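You operate a simulated robot arm through the tools that you are given. There is no shell and no other tool. Be economical: measure what you need, move in short steps, check, and stop when the job is done.

You are at the controls of a simulated robot arm. One attempt, no reset.

Task
Fetch the white tub and set it on the brown board.

Only the result counts: the job must be done as asked and must still hold three seconds after the hand-in. Knocking over, shifting, dropping, spilling or breaking anything else fails it.

Robot
A 6-joint arm with a two-finger parallel gripper, fixed in place. Base frame: the origin is at the foot of the arm, x ahead of it, y to its left, z up; the work surface is at about z = 760. Units: mm, degrees, N and s.
With the tool pointing down near the work surface it reaches from about 240 to 640 mm from the base axis. Its first joint turns from -66.0 to 66.0 degrees. Payload 2.7 kg.
Tool frame: the origin (TCP) lies between the finger pads and is the grasp point; the fingertips stand 23 mm ahead of it; z points along the fingers, y is the line along which they close. Largest opening 94 mm; finger width 38, thickness 10; the body of the gripper, 54 by 96 mm, starts 39 mm behind the TCP.
Orientation is that of the tool frame in the base frame, as [roll, pitch, yaw] about the fixed x, y, z axes, in that order (R = Rz(yaw) Ry(pitch) Rx(roll)). With the fingers straight down and closing along the base's y, the tool's x points along the base's -x, its y along +y and its z along -z.

Tools
- The arm moves only by the tool play_rows. Its argument "plan" is a list of rows, each an object of numbers (a shift or turn left out is 0, a gripper value left out holds the last): "tx", "ty", "tz": the shift along the tool's x, y, z in mm; "rx", "ry", "rz": the turn, a rotation vector about the tool's x, y, z in degrees; "fingers": the opening in per cent of the stroke, from 0 (shut) to 100 (fully open). In form: [{"tx": .., "ty": .., "tz": .., "rx": .., "ry": .., "rz": .., "fingers": ..}, ...]. A call has 1 to 10 rows; each row is the pose to reach, as a shift and turn from the pose commanded when the call began, along the tool's axes at that moment. A row lasts 0.2 s, in which the tool goes at most 50 mm and 8.6 degrees; a call with a longer step from one row to the next is refused whole, and so is a gripper value outside its range. Where a pose cannot be reached the arm comes as near as it can. A force on the tool above 40 N (or 10 N above the force at the start of the call, whichever is more), or a blocked arm, ends the call early, and 0.2 s more pass. The fingers move at their own pace (about 45 mm/s each) and stop on an object; they squeeze with about 32 N. The grip force told is the motor's: it shows also when the fingers shut on nothing. Time passes only in rows, and 0.2 s behind the last, so rows that repeat a pose let the fingers close. The reply holds the time, the measured pose of the TCP, the force on the tool along the base axes, the opening and the grip force, in the units named above and with some noise, and new pictures: "pictures" is both (left out), scene, wrist or none.
- Cameras (640 x 400 px; columns grow to the right, rows downward): "scene" is fixed at [85.7, -444.9, 1402.4]; the picture's right is [0.66, -0.75, 0.00], its down [-0.45, -0.39, -0.81] and it looks along [0.61, 0.53, -0.59] (base axes); focal length 376 px, centre (320, 200). "wrist" rides on the gripper at [-39, 0, -44] in the tool frame; the picture's right is [0.00, -1.00, 0.00], its down [0.97, 0.00, -0.24] and it looks along [0.24, 0.00, 0.97] (tool axes); focal length 218 px, centre (320, 200). There is no depth. A picture from a camera that has moved, and an enlarged one, comes with that camera's place and axes in the base frame and with its lens.
- close_up(camera, box): a new picture of the part [left, top, right, bottom] of that camera's present view, enlarged. The clock stands still meanwhile.
- finish_job(): hands the job in; it is judged then, once.

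Go step by step. Nothing tells you positions but the pictures and the camera data: compare them with the known pose of the tool, close in by small moves and look again before you grip or let go. The budget is 90 turns and 170 pictures, counting those below and the enlarged ones. Unless the task says otherwise, let go and move clear before handing in, and close with one line.

The tools are called after "Emit:" as a command line: name --argument value ..., lists and objects as JSON in quotes. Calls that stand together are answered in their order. play_rows: Moves the arm, as the interface text tells. Its arguments: {"type":"object","properties":{"plan":{"type":"array","items":{"type":"object","properties":{"tx":{"type":"number"},"ty":{"type":"number"},"tz":{"type":"number"},"rx":{"type":"number"},"ry":{"type":"number"},"rz":{"type":"number"},"fingers":{"type":"number"}}}},"pictures":{"type":"string","enum":["both","scene","wrist","none"]}},"required":["plan"]} The other tools are called the same way: close_up (camera, box) takes an enlarged picture of a part of a camera's view; finish_job () hands the job in.

At the start:

```text
clock: 0.0
tool_pos: [295.1, 148.3, 980.7]
tool_rot: [180.0, 0.0, -179.9]
force: [-0.3, 0.1, 0.1]
gripper_width: 94.0
grip_force: 0.0
```

scene: 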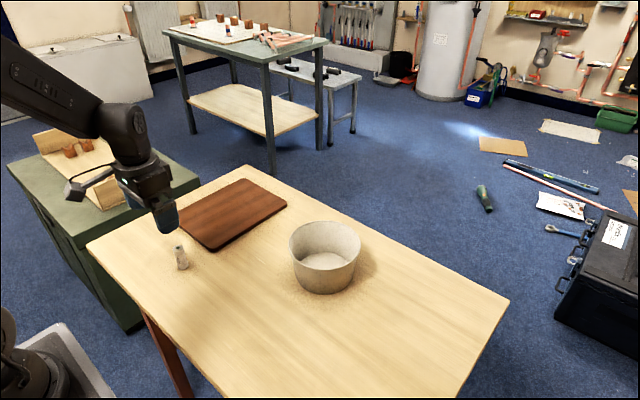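
wrist: 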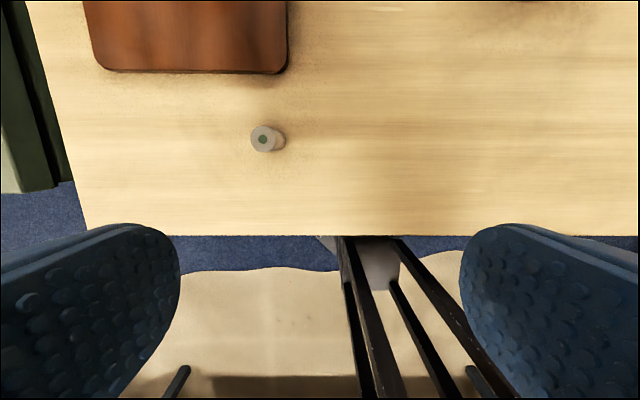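

The tub (about 150 mm wide, too wide to span) stands near x≈540, y≈-60, and the board lies to the left of it with a small vial nearby. I plan to grip the tub by its wall, so I'll measure it first.

Emit:
close_up --camera "scene" --box '[265, 200, 385, 310]'

Emit:
close_up --camera "scene" --box '[130, 160, 310, 280]'

```text
3.64 times, centred on (325, 255) of scene
camera zoom: at [85.7, -444.9, 1402.4], right [0.66, -0.75, 0.0], down [-0.45, -0.39, -0.81], along [0.61, 0.53, -0.59], focal length 1366 px, centre (302, 0)
```

zoom: 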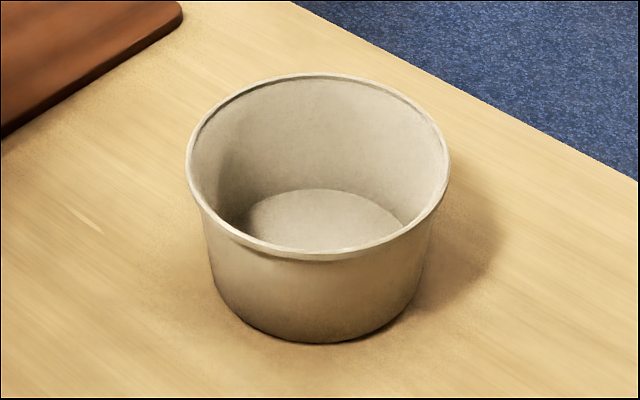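

```text
3.33 times, centred on (220, 220) of scene
camera zoom: at [85.7, -444.9, 1402.4], right [0.66, -0.75, 0.0], down [-0.45, -0.39, -0.81], along [0.61, 0.53, -0.59], focal length 1252 px, centre (653, 133)
```

zoom: 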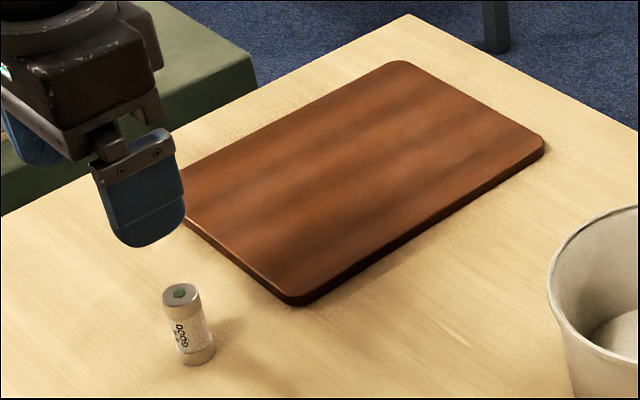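

I put the tub's centre at about (547, -59), with its rim at z≈849 and a rim radius of about 78. The board covers about x 416–670, y 190–370. I'll grip the -y wall, so I'm moving above it with a slight tilt to match the wall slope.

Emit:
play_rows --plan '[{"tx": -31, "ty": -35, "rx": -1}, {"tx": -63, "ty": -70, "rx": -2}, {"tx": -94, "ty": -105, "rx": -3}, {"tx": -126, "ty": -141, "rx": -4}, {"tx": -157, "ty": -176, "rx": -5}, {"tx": -189, "ty": -211, "tz": 10, "rx": -5}, {"tx": -220, "ty": -246, "tz": 20, "rx": -5}, {"tx": -252, "ty": -282, "tz": 30, "rx": -5}, {"tx": -252, "ty": -282, "tz": 30, "rx": -5}]'

```text
clock: 2.0
tool_pos: [548.1, -132.8, 950.6]
tool_rot: [175.1, -0.1, -180.0]
force: [-0.6, -1.7, 0.4]
gripper_width: 93.8
grip_force: 0.1
camera wrist: at [586.0, -137.7, 993.1], right [0.0, -1.0, -0.09], down [-0.97, -0.02, 0.24], along [-0.24, 0.08, -0.97], focal length 218 px, centre (320, 200)
```

scene: 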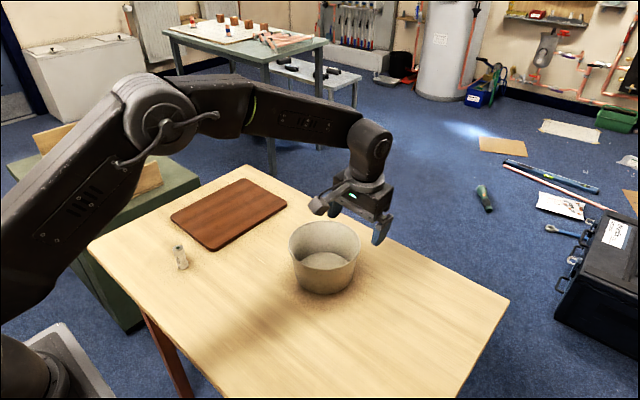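
wrist: 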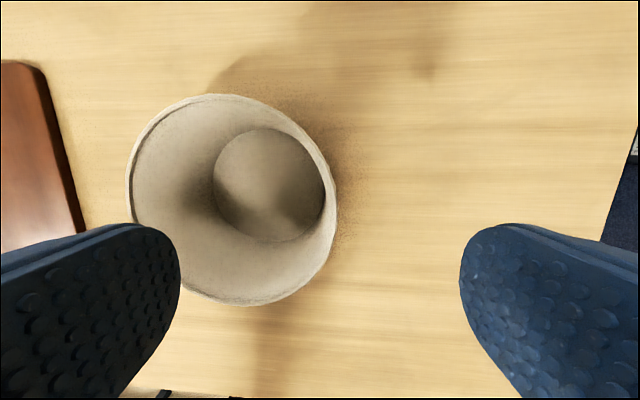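

The wrist view confirms a rim radius of 78, centred at about (540, -60), with the wall at y≈-134. I'll descend most of the way and check.

Emit:
play_rows --plan '[{"tx": 4, "ty": -2, "tz": 30}, {"tx": 8, "ty": -5, "tz": 55}, {"tx": 8, "ty": -7, "tz": 80}, {"tx": 8, "ty": -7, "tz": 80}]'

```text
clock: 3.0
tool_pos: [538.6, -134.6, 871.2]
tool_rot: [175.0, 0.0, -180.0]
force: [-0.6, 0.5, -0.6]
gripper_width: 94.1
grip_force: 0.0
camera wrist: at [577.3, -138.6, 913.7], right [0.0, -1.0, -0.09], down [-0.97, -0.02, 0.24], along [-0.24, 0.08, -0.97], focal length 218 px, centre (320, 200)
```

scene: 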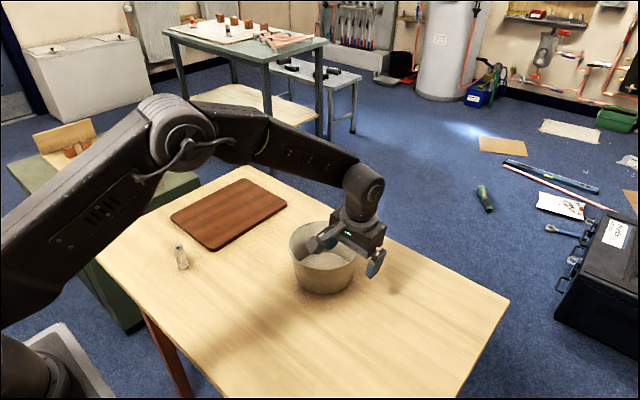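
wrist: 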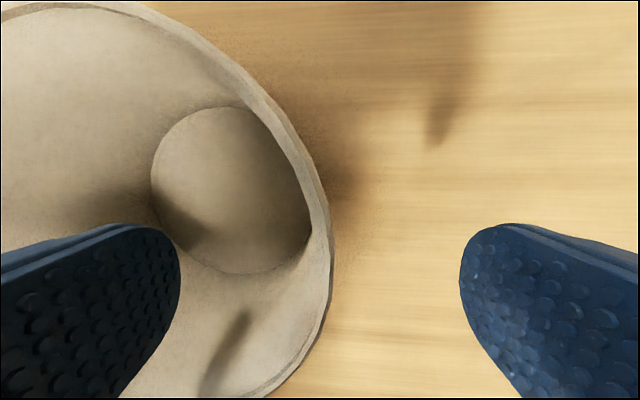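

The rim sits neatly between the fingers, so I'll descend to grasp depth.

Emit:
play_rows --plan '[{"ty": -1, "tz": 16}, {"ty": -2, "tz": 32}, {"ty": -2.5, "tz": 49}, {"ty": -2.5, "tz": 49}]'

```text
clock: 4.0
tool_pos: [539.6, -133.5, 821.2]
tool_rot: [175.0, 0.0, -180.0]
force: [0.8, -0.5, -0.7]
gripper_width: 94.0
grip_force: 0.0
camera wrist: at [578.4, -136.6, 863.5], right [0.0, -1.0, -0.09], down [-0.97, -0.02, 0.24], along [-0.24, 0.08, -0.97], focal length 218 px, centre (320, 200)
```

scene: 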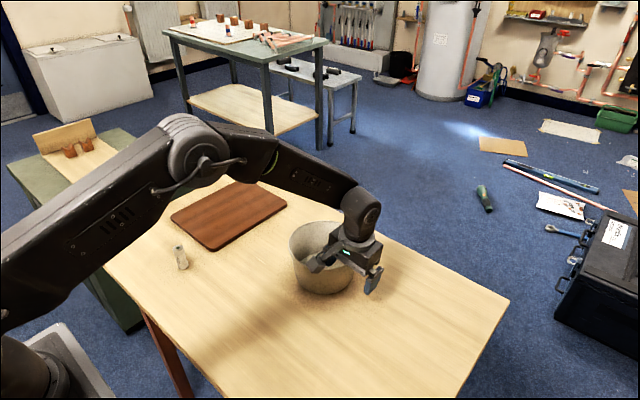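
wrist: 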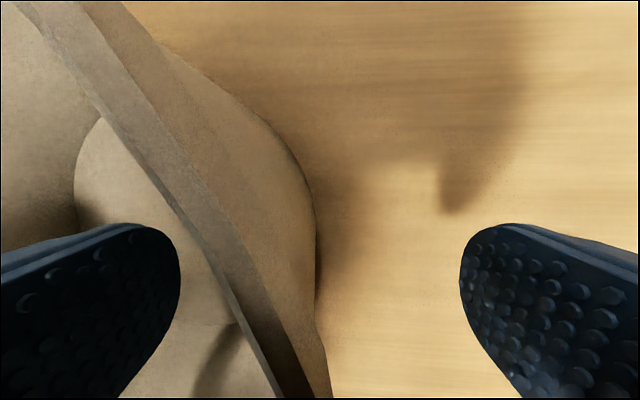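

The wall is between the fingers at full depth, and nothing is touching. Closing now.

Emit:
play_rows --plan '[{"fingers": 40}, {"fingers": 20}, {"fingers": 0}, {"fingers": 0}, {"fingers": 0}, {"fingers": 0}, {"fingers": 0}, {"fingers": 0}]'

```text
clock: 5.8
tool_pos: [539.7, -132.9, 822.3]
tool_rot: [175.1, 0.0, 180.0]
force: [3.2, 3.0, 9.0]
gripper_width: 10.0
grip_force: 31.5
camera wrist: at [578.7, -136.6, 864.5], right [0.0, -1.0, -0.09], down [-0.97, -0.02, 0.24], along [-0.24, 0.09, -0.97], focal length 218 px, centre (320, 200)
```

scene: 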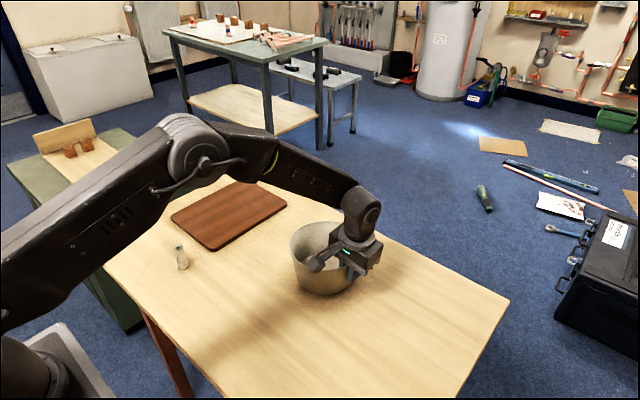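
wrist: 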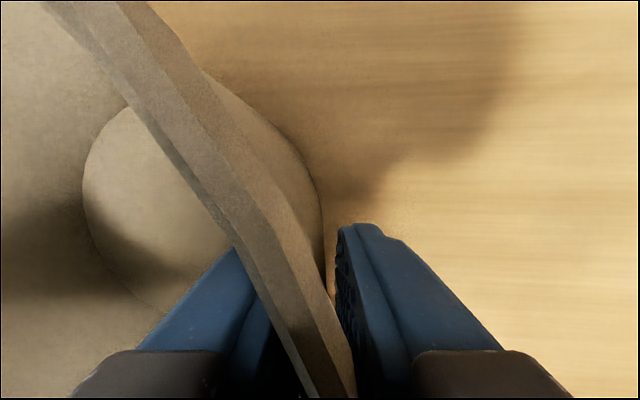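

The wall is gripped at 10 mm width and 31 N. I'll lift a little and check that the tub hangs level.

Emit:
play_rows --plan '[{"ty": 0.5, "tz": -6}, {"ty": 1.3, "tz": -15}, {"ty": 2.6, "tz": -30}, {"ty": 4.2, "tz": -50}, {"ty": 4.2, "tz": -50}, {"ty": 4.2, "tz": -50}]'

```text
clock: 7.2
tool_pos: [538.2, -133.4, 870.2]
tool_rot: [175.0, 0.0, 180.0]
force: [-1.5, 0.4, -1.9]
gripper_width: 9.0
grip_force: 31.8
camera wrist: at [577.2, -136.2, 913.9], right [0.0, -1.0, -0.09], down [-0.97, -0.02, 0.24], along [-0.24, 0.08, -0.97], focal length 218 px, centre (320, 200)
```

scene: 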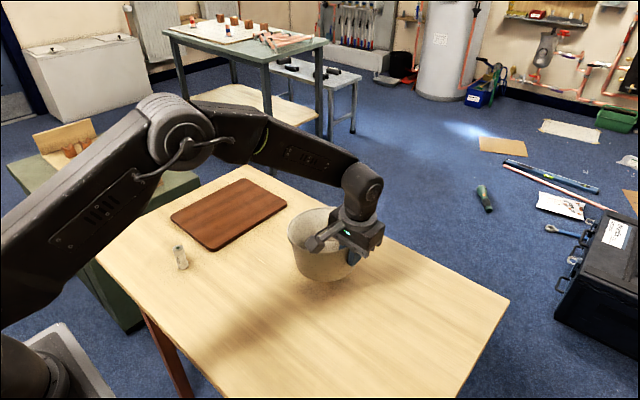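
wrist: 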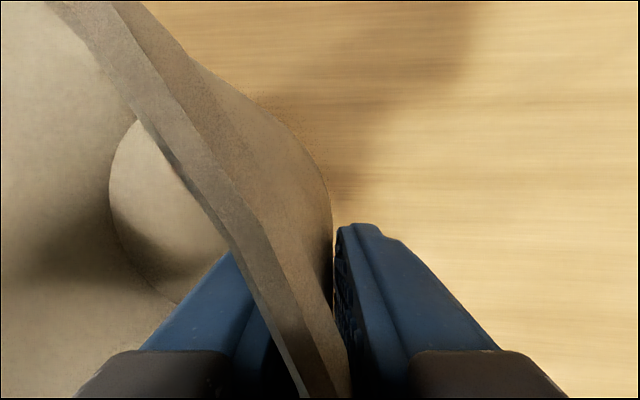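

Emit:
close_up --camera "scene" --box '[265, 180, 405, 300]'

```text
3.33 times, centred on (335, 240) of scene
camera zoom: at [85.7, -444.9, 1402.4], right [0.66, -0.75, 0.0], down [-0.45, -0.39, -0.81], along [0.61, 0.53, -0.59], focal length 1252 px, centre (270, 67)
```

zoom: 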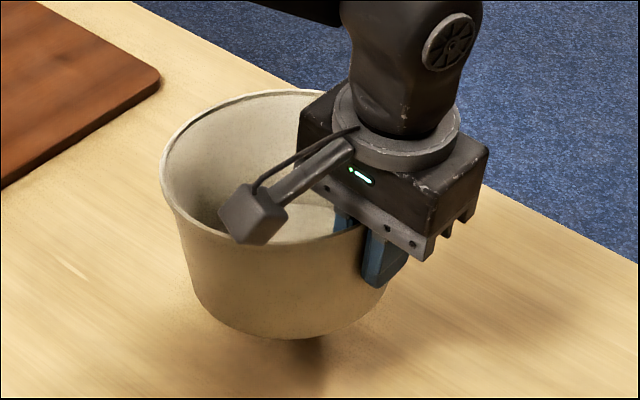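

The tub is held but sags a few degrees on its +y side. I'll raise it a bit, add 4° of tilt to level it, and start carrying it towards the board.

Emit:
play_rows --plan '[{"ty": 1, "tz": -10, "rx": -1}, {"ty": 7, "tz": -19.5, "rx": -2}, {"tx": 1, "ty": 22, "tz": -18.3, "rx": -3}, {"tx": 2, "ty": 47, "tz": -16, "rx": -4}, {"tx": 4, "ty": 77, "tz": -13.4, "rx": -4}, {"tx": 6, "ty": 107, "tz": -10.8, "rx": -4}, {"tx": 8, "ty": 137, "tz": -8.2, "rx": -4}, {"tx": 9, "ty": 167, "tz": -5.6, "rx": -4}, {"tx": 10, "ty": 187, "tz": -3.8, "rx": -4}, {"tx": 10, "ty": 197, "tz": -3, "rx": -4}]'

```text
clock: 9.4
tool_pos: [531.2, 62.2, 892.2]
tool_rot: [171.1, 0.0, -180.0]
force: [0.5, 0.3, -1.7]
gripper_width: 8.9
grip_force: 32.0
camera wrist: at [569.3, 55.7, 934.5], right [0.0, -0.99, -0.16], down [-0.97, -0.04, 0.24], along [-0.24, 0.15, -0.96], focal length 218 px, centre (320, 200)
```

scene: 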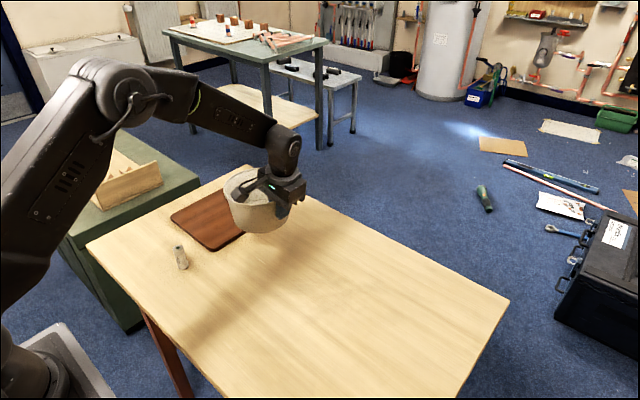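
wrist: 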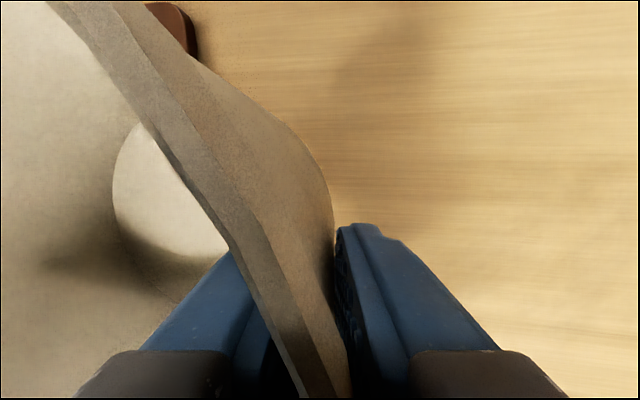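

The hold is steady. Carrying on until the tub is over the board.

Emit:
play_rows --plan '[{"tx": 1, "ty": 10, "tz": 1.6}, {"tx": 3, "ty": 30, "tz": 4.7}, {"tx": 5, "ty": 58, "tz": 9.1}, {"tx": 7, "ty": 88, "tz": 13.8}, {"tx": 9, "ty": 115, "tz": 18}, {"tx": 10, "ty": 133, "tz": 20.9}, {"tx": 11, "ty": 142, "tz": 22.3}, {"tx": 11, "ty": 142, "tz": 22.3}]'

Emit:
close_up --camera "scene" --box '[150, 130, 310, 250]'

```text
clock: 11.2
tool_pos: [517.0, 205.9, 891.8]
tool_rot: [170.9, 0.0, 180.0]
force: [-0.2, 0.7, -1.1]
gripper_width: 8.8
grip_force: 31.8
camera wrist: at [556.5, 199.7, 934.5], right [0.0, -0.99, -0.16], down [-0.97, -0.04, 0.24], along [-0.24, 0.15, -0.96], focal length 218 px, centre (320, 200)
```

scene: 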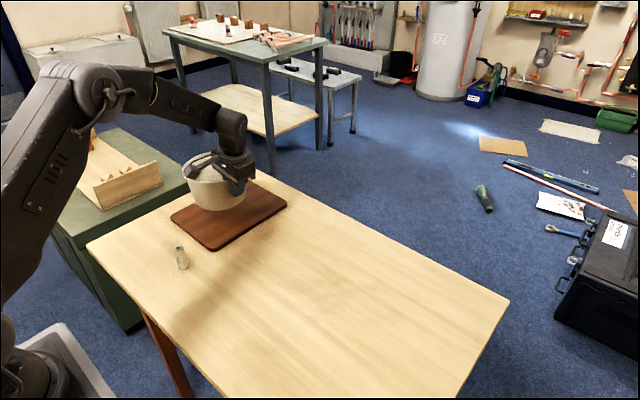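
wrist: 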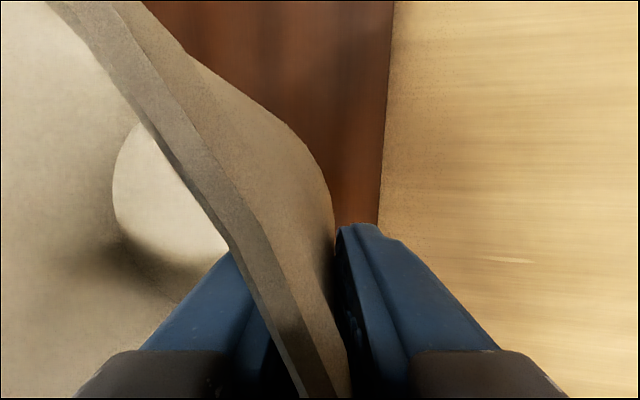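

```text
3.33 times, centred on (230, 190) of scene
camera zoom: at [85.7, -444.8, 1402.4], right [0.66, -0.75, 0.0], down [-0.45, -0.39, -0.81], along [0.61, 0.53, -0.59], focal length 1252 px, centre (620, 233)
```

zoom: 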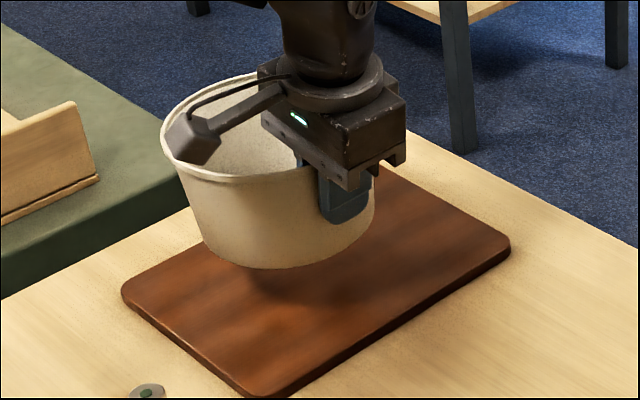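

The board spans y≈178–372 and the tub is centred over it, near level. I'll lower it close and then approach gently.

Emit:
play_rows --plan '[{"ty": -1.6, "tz": 10}, {"ty": -4, "tz": 25}, {"ty": -6.4, "tz": 40}, {"ty": -7.4, "tz": 46}, {"ty": -7.4, "tz": 46}]' --pictures "none"

Emit:
close_up --camera "scene" --box '[150, 130, 310, 250]'

```text
clock: 12.4
tool_pos: [518.0, 206.6, 845.3]
tool_rot: [171.0, 0.0, 180.0]
force: [0.0, 0.2, -1.1]
gripper_width: 9.1
grip_force: 32.1
```

```text
3.33 times, centred on (230, 190) of scene
camera zoom: at [85.7, -444.9, 1402.4], right [0.66, -0.75, 0.0], down [-0.45, -0.39, -0.81], along [0.61, 0.53, -0.59], focal length 1252 px, centre (620, 233)
```

zoom: 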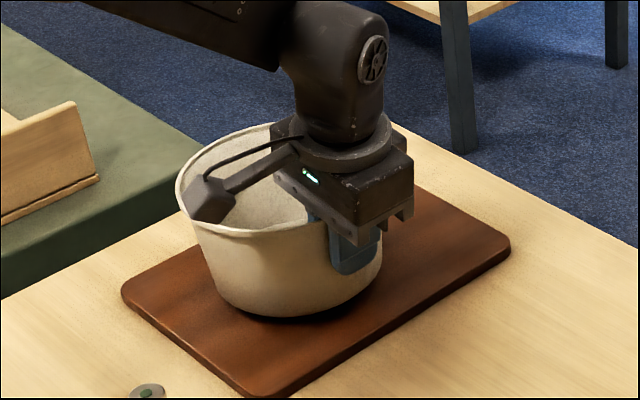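

Now it's just above the board. I'll lower it in 2 mm steps and watch the force.

Emit:
play_rows --plan '[{"ty": -0.3, "tz": 2}, {"ty": -0.6, "tz": 4}, {"ty": -0.9, "tz": 6}, {"ty": -0.9, "tz": 6}]' --pictures "none"

Emit:
close_up --camera "scene" --box '[190, 160, 290, 235]'

```text
clock: 13.4
tool_pos: [518.1, 207.2, 839.1]
tool_rot: [171.0, 0.1, 180.0]
force: [-0.6, 0.2, -1.6]
gripper_width: 9.1
grip_force: 32.0
```

```text
5.33 times, centred on (240, 198) of scene
camera zoom: at [85.7, -444.9, 1402.4], right [0.66, -0.75, 0.0], down [-0.45, -0.39, -0.81], along [0.61, 0.53, -0.59], focal length 2003 px, centre (747, 213)
```

zoom: 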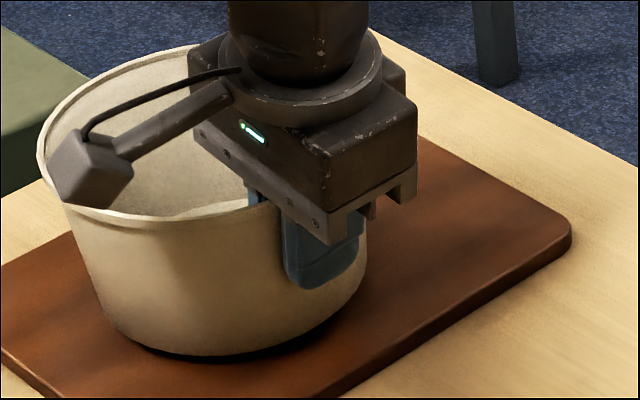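

Emit:
play_rows --plan '[{"ty": -0.2, "tz": 1}, {"ty": -0.3, "tz": 2}, {"ty": -0.5, "tz": 3}, {"ty": -0.6, "tz": 4}, {"ty": -0.6, "tz": 4}]' --pictures "none"

Emit:
close_up --camera "scene" --box '[190, 160, 290, 235]'

```text
clock: 14.6
tool_pos: [518.3, 207.1, 834.2]
tool_rot: [171.0, 0.0, 179.9]
force: [-0.2, -0.5, -1.0]
gripper_width: 8.6
grip_force: 32.4
```

```text
5.33 times, centred on (240, 198) of scene
camera zoom: at [85.7, -444.9, 1402.4], right [0.66, -0.75, 0.0], down [-0.45, -0.39, -0.81], along [0.61, 0.53, -0.59], focal length 2003 px, centre (747, 213)
```

zoom: 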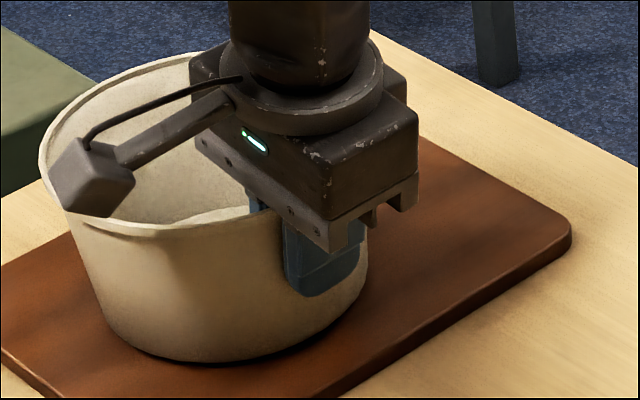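

There's no contact force yet, though the gap is nearly gone. A few more millimetres.

Emit:
play_rows --plan '[{"ty": -0.1, "tz": 0.7}, {"ty": -0.2, "tz": 1.4}, {"ty": -0.3, "tz": 2}, {"ty": -0.3, "tz": 2}]' --pictures "none"

Emit:
close_up --camera "scene" --box '[190, 160, 290, 235]'

```text
clock: 15.6
tool_pos: [518.5, 206.3, 833.5]
tool_rot: [171.1, 0.0, 180.0]
force: [-0.1, -1.0, 1.1]
gripper_width: 8.9
grip_force: 31.9
```

```text
5.33 times, centred on (240, 198) of scene
camera zoom: at [85.7, -444.9, 1402.4], right [0.66, -0.75, 0.0], down [-0.45, -0.39, -0.81], along [0.61, 0.53, -0.59], focal length 2003 px, centre (747, 213)
```

zoom: 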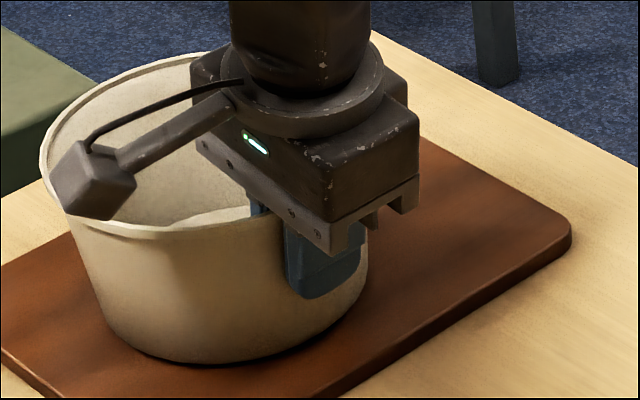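

The vertical force has begun to rise, so contact is starting. One more slight press.

Emit:
play_rows --plan '[{"ty": -0.1, "tz": 0.8}, {"ty": -0.2, "tz": 1.5}, {"ty": -0.2, "tz": 1.5}]' --pictures "wrist"

```text
clock: 16.4
tool_pos: [519.2, 207.6, 832.9]
tool_rot: [170.9, 0.1, -180.0]
force: [-2.5, -4.5, 14.3]
gripper_width: 9.0
grip_force: 32.4
camera wrist: at [557.7, 200.1, 875.5], right [0.0, -0.99, -0.16], down [-0.97, -0.04, 0.24], along [-0.24, 0.15, -0.96], focal length 218 px, centre (320, 200)
```

wrist: 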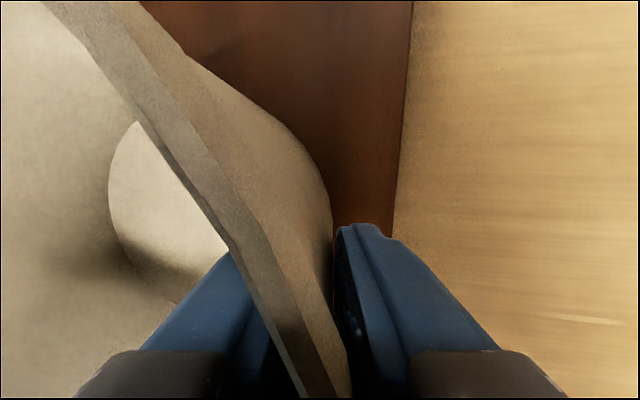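

Firm contact with the board. I'll ease off half a millimetre and open the fingers.

Emit:
play_rows --plan '[{"tz": -0.7}, {"tz": -0.7, "fingers": 15}, {"tz": -0.7, "fingers": 30}, {"tz": -0.7, "fingers": 60}, {"tz": -0.7, "fingers": 90}, {"tz": -0.7, "fingers": 90}, {"tz": -0.7, "fingers": 90}, {"tz": -0.7, "fingers": 90}]'

```text
clock: 18.2
tool_pos: [518.3, 207.0, 832.1]
tool_rot: [171.0, 0.0, -180.0]
force: [0.2, -0.6, -0.6]
gripper_width: 84.8
grip_force: 0.0
camera wrist: at [557.1, 200.1, 874.9], right [0.0, -0.99, -0.16], down [-0.97, -0.04, 0.24], along [-0.24, 0.15, -0.96], focal length 218 px, centre (320, 200)
```

scene: 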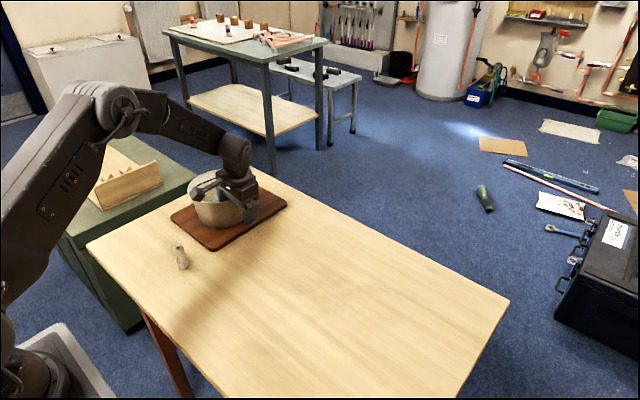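
wrist: 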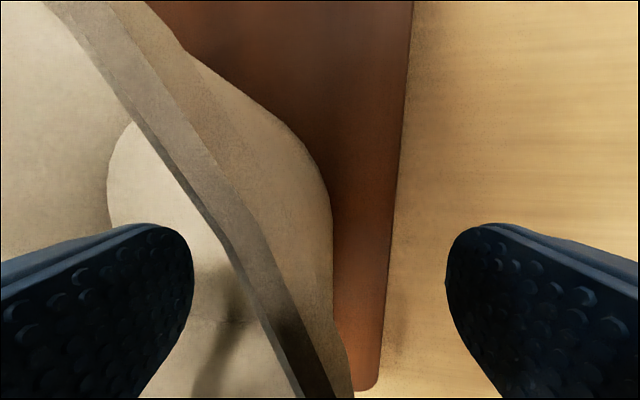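

The fingers are open and clear of both sides of the wall. I'll retract straight up.

Emit:
play_rows --plan '[{"ty": 2, "tz": -12}, {"ty": 5, "tz": -30}, {"ty": 9, "tz": -55}, {"ty": 13, "tz": -85}, {"ty": 18, "tz": -115}, {"ty": 20, "tz": -130}, {"ty": 20, "tz": -130}]'

Emit:
close_up --camera "scene" --box '[150, 130, 310, 280]'

```text
clock: 19.8
tool_pos: [518.4, 208.0, 964.9]
tool_rot: [171.0, 0.0, 180.0]
force: [0.5, 0.1, 0.7]
gripper_width: 84.4
grip_force: 0.1
camera wrist: at [556.6, 201.1, 1007.1], right [0.0, -0.99, -0.16], down [-0.97, -0.04, 0.24], along [-0.24, 0.15, -0.96], focal length 218 px, centre (320, 200)
```

scene: 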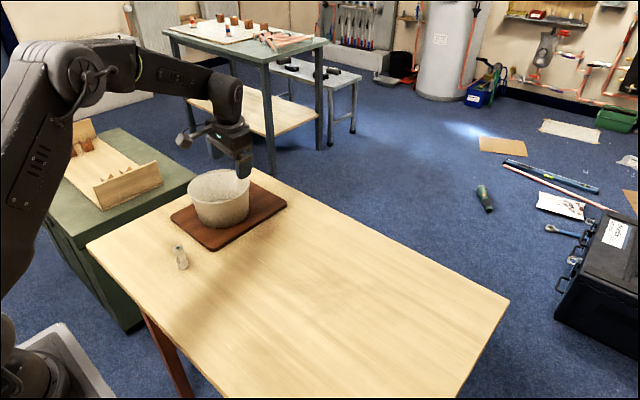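
wrist: 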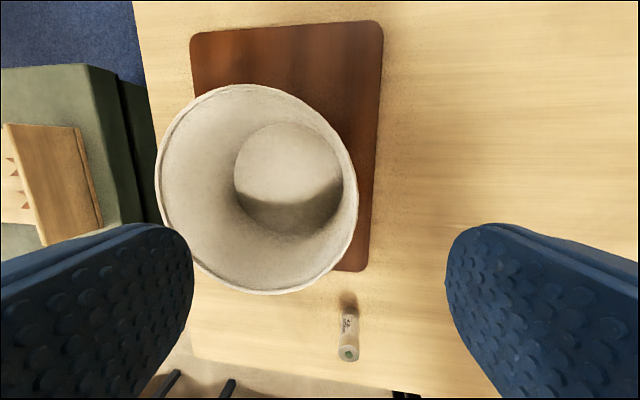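

```text
2.67 times, centred on (230, 205) of scene
camera zoom: at [85.7, -444.9, 1402.4], right [0.66, -0.75, 0.0], down [-0.45, -0.39, -0.81], along [0.61, 0.53, -0.59], focal length 1001 px, centre (560, 187)
```

zoom: 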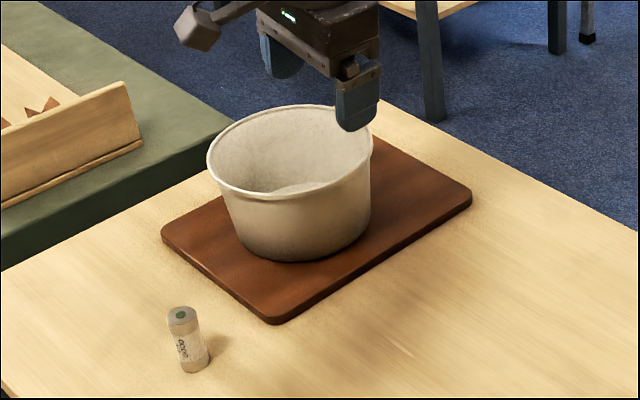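

The tub is upright with its whole base on the board, the vial hasn't moved, and the gripper is clear. I'm handing in.

Emit:
finish_job

```text
The job is handed in.
```

The white tub is standing upright on the brown board, the arm has let go and moved clear, and nothing else was disturbed.
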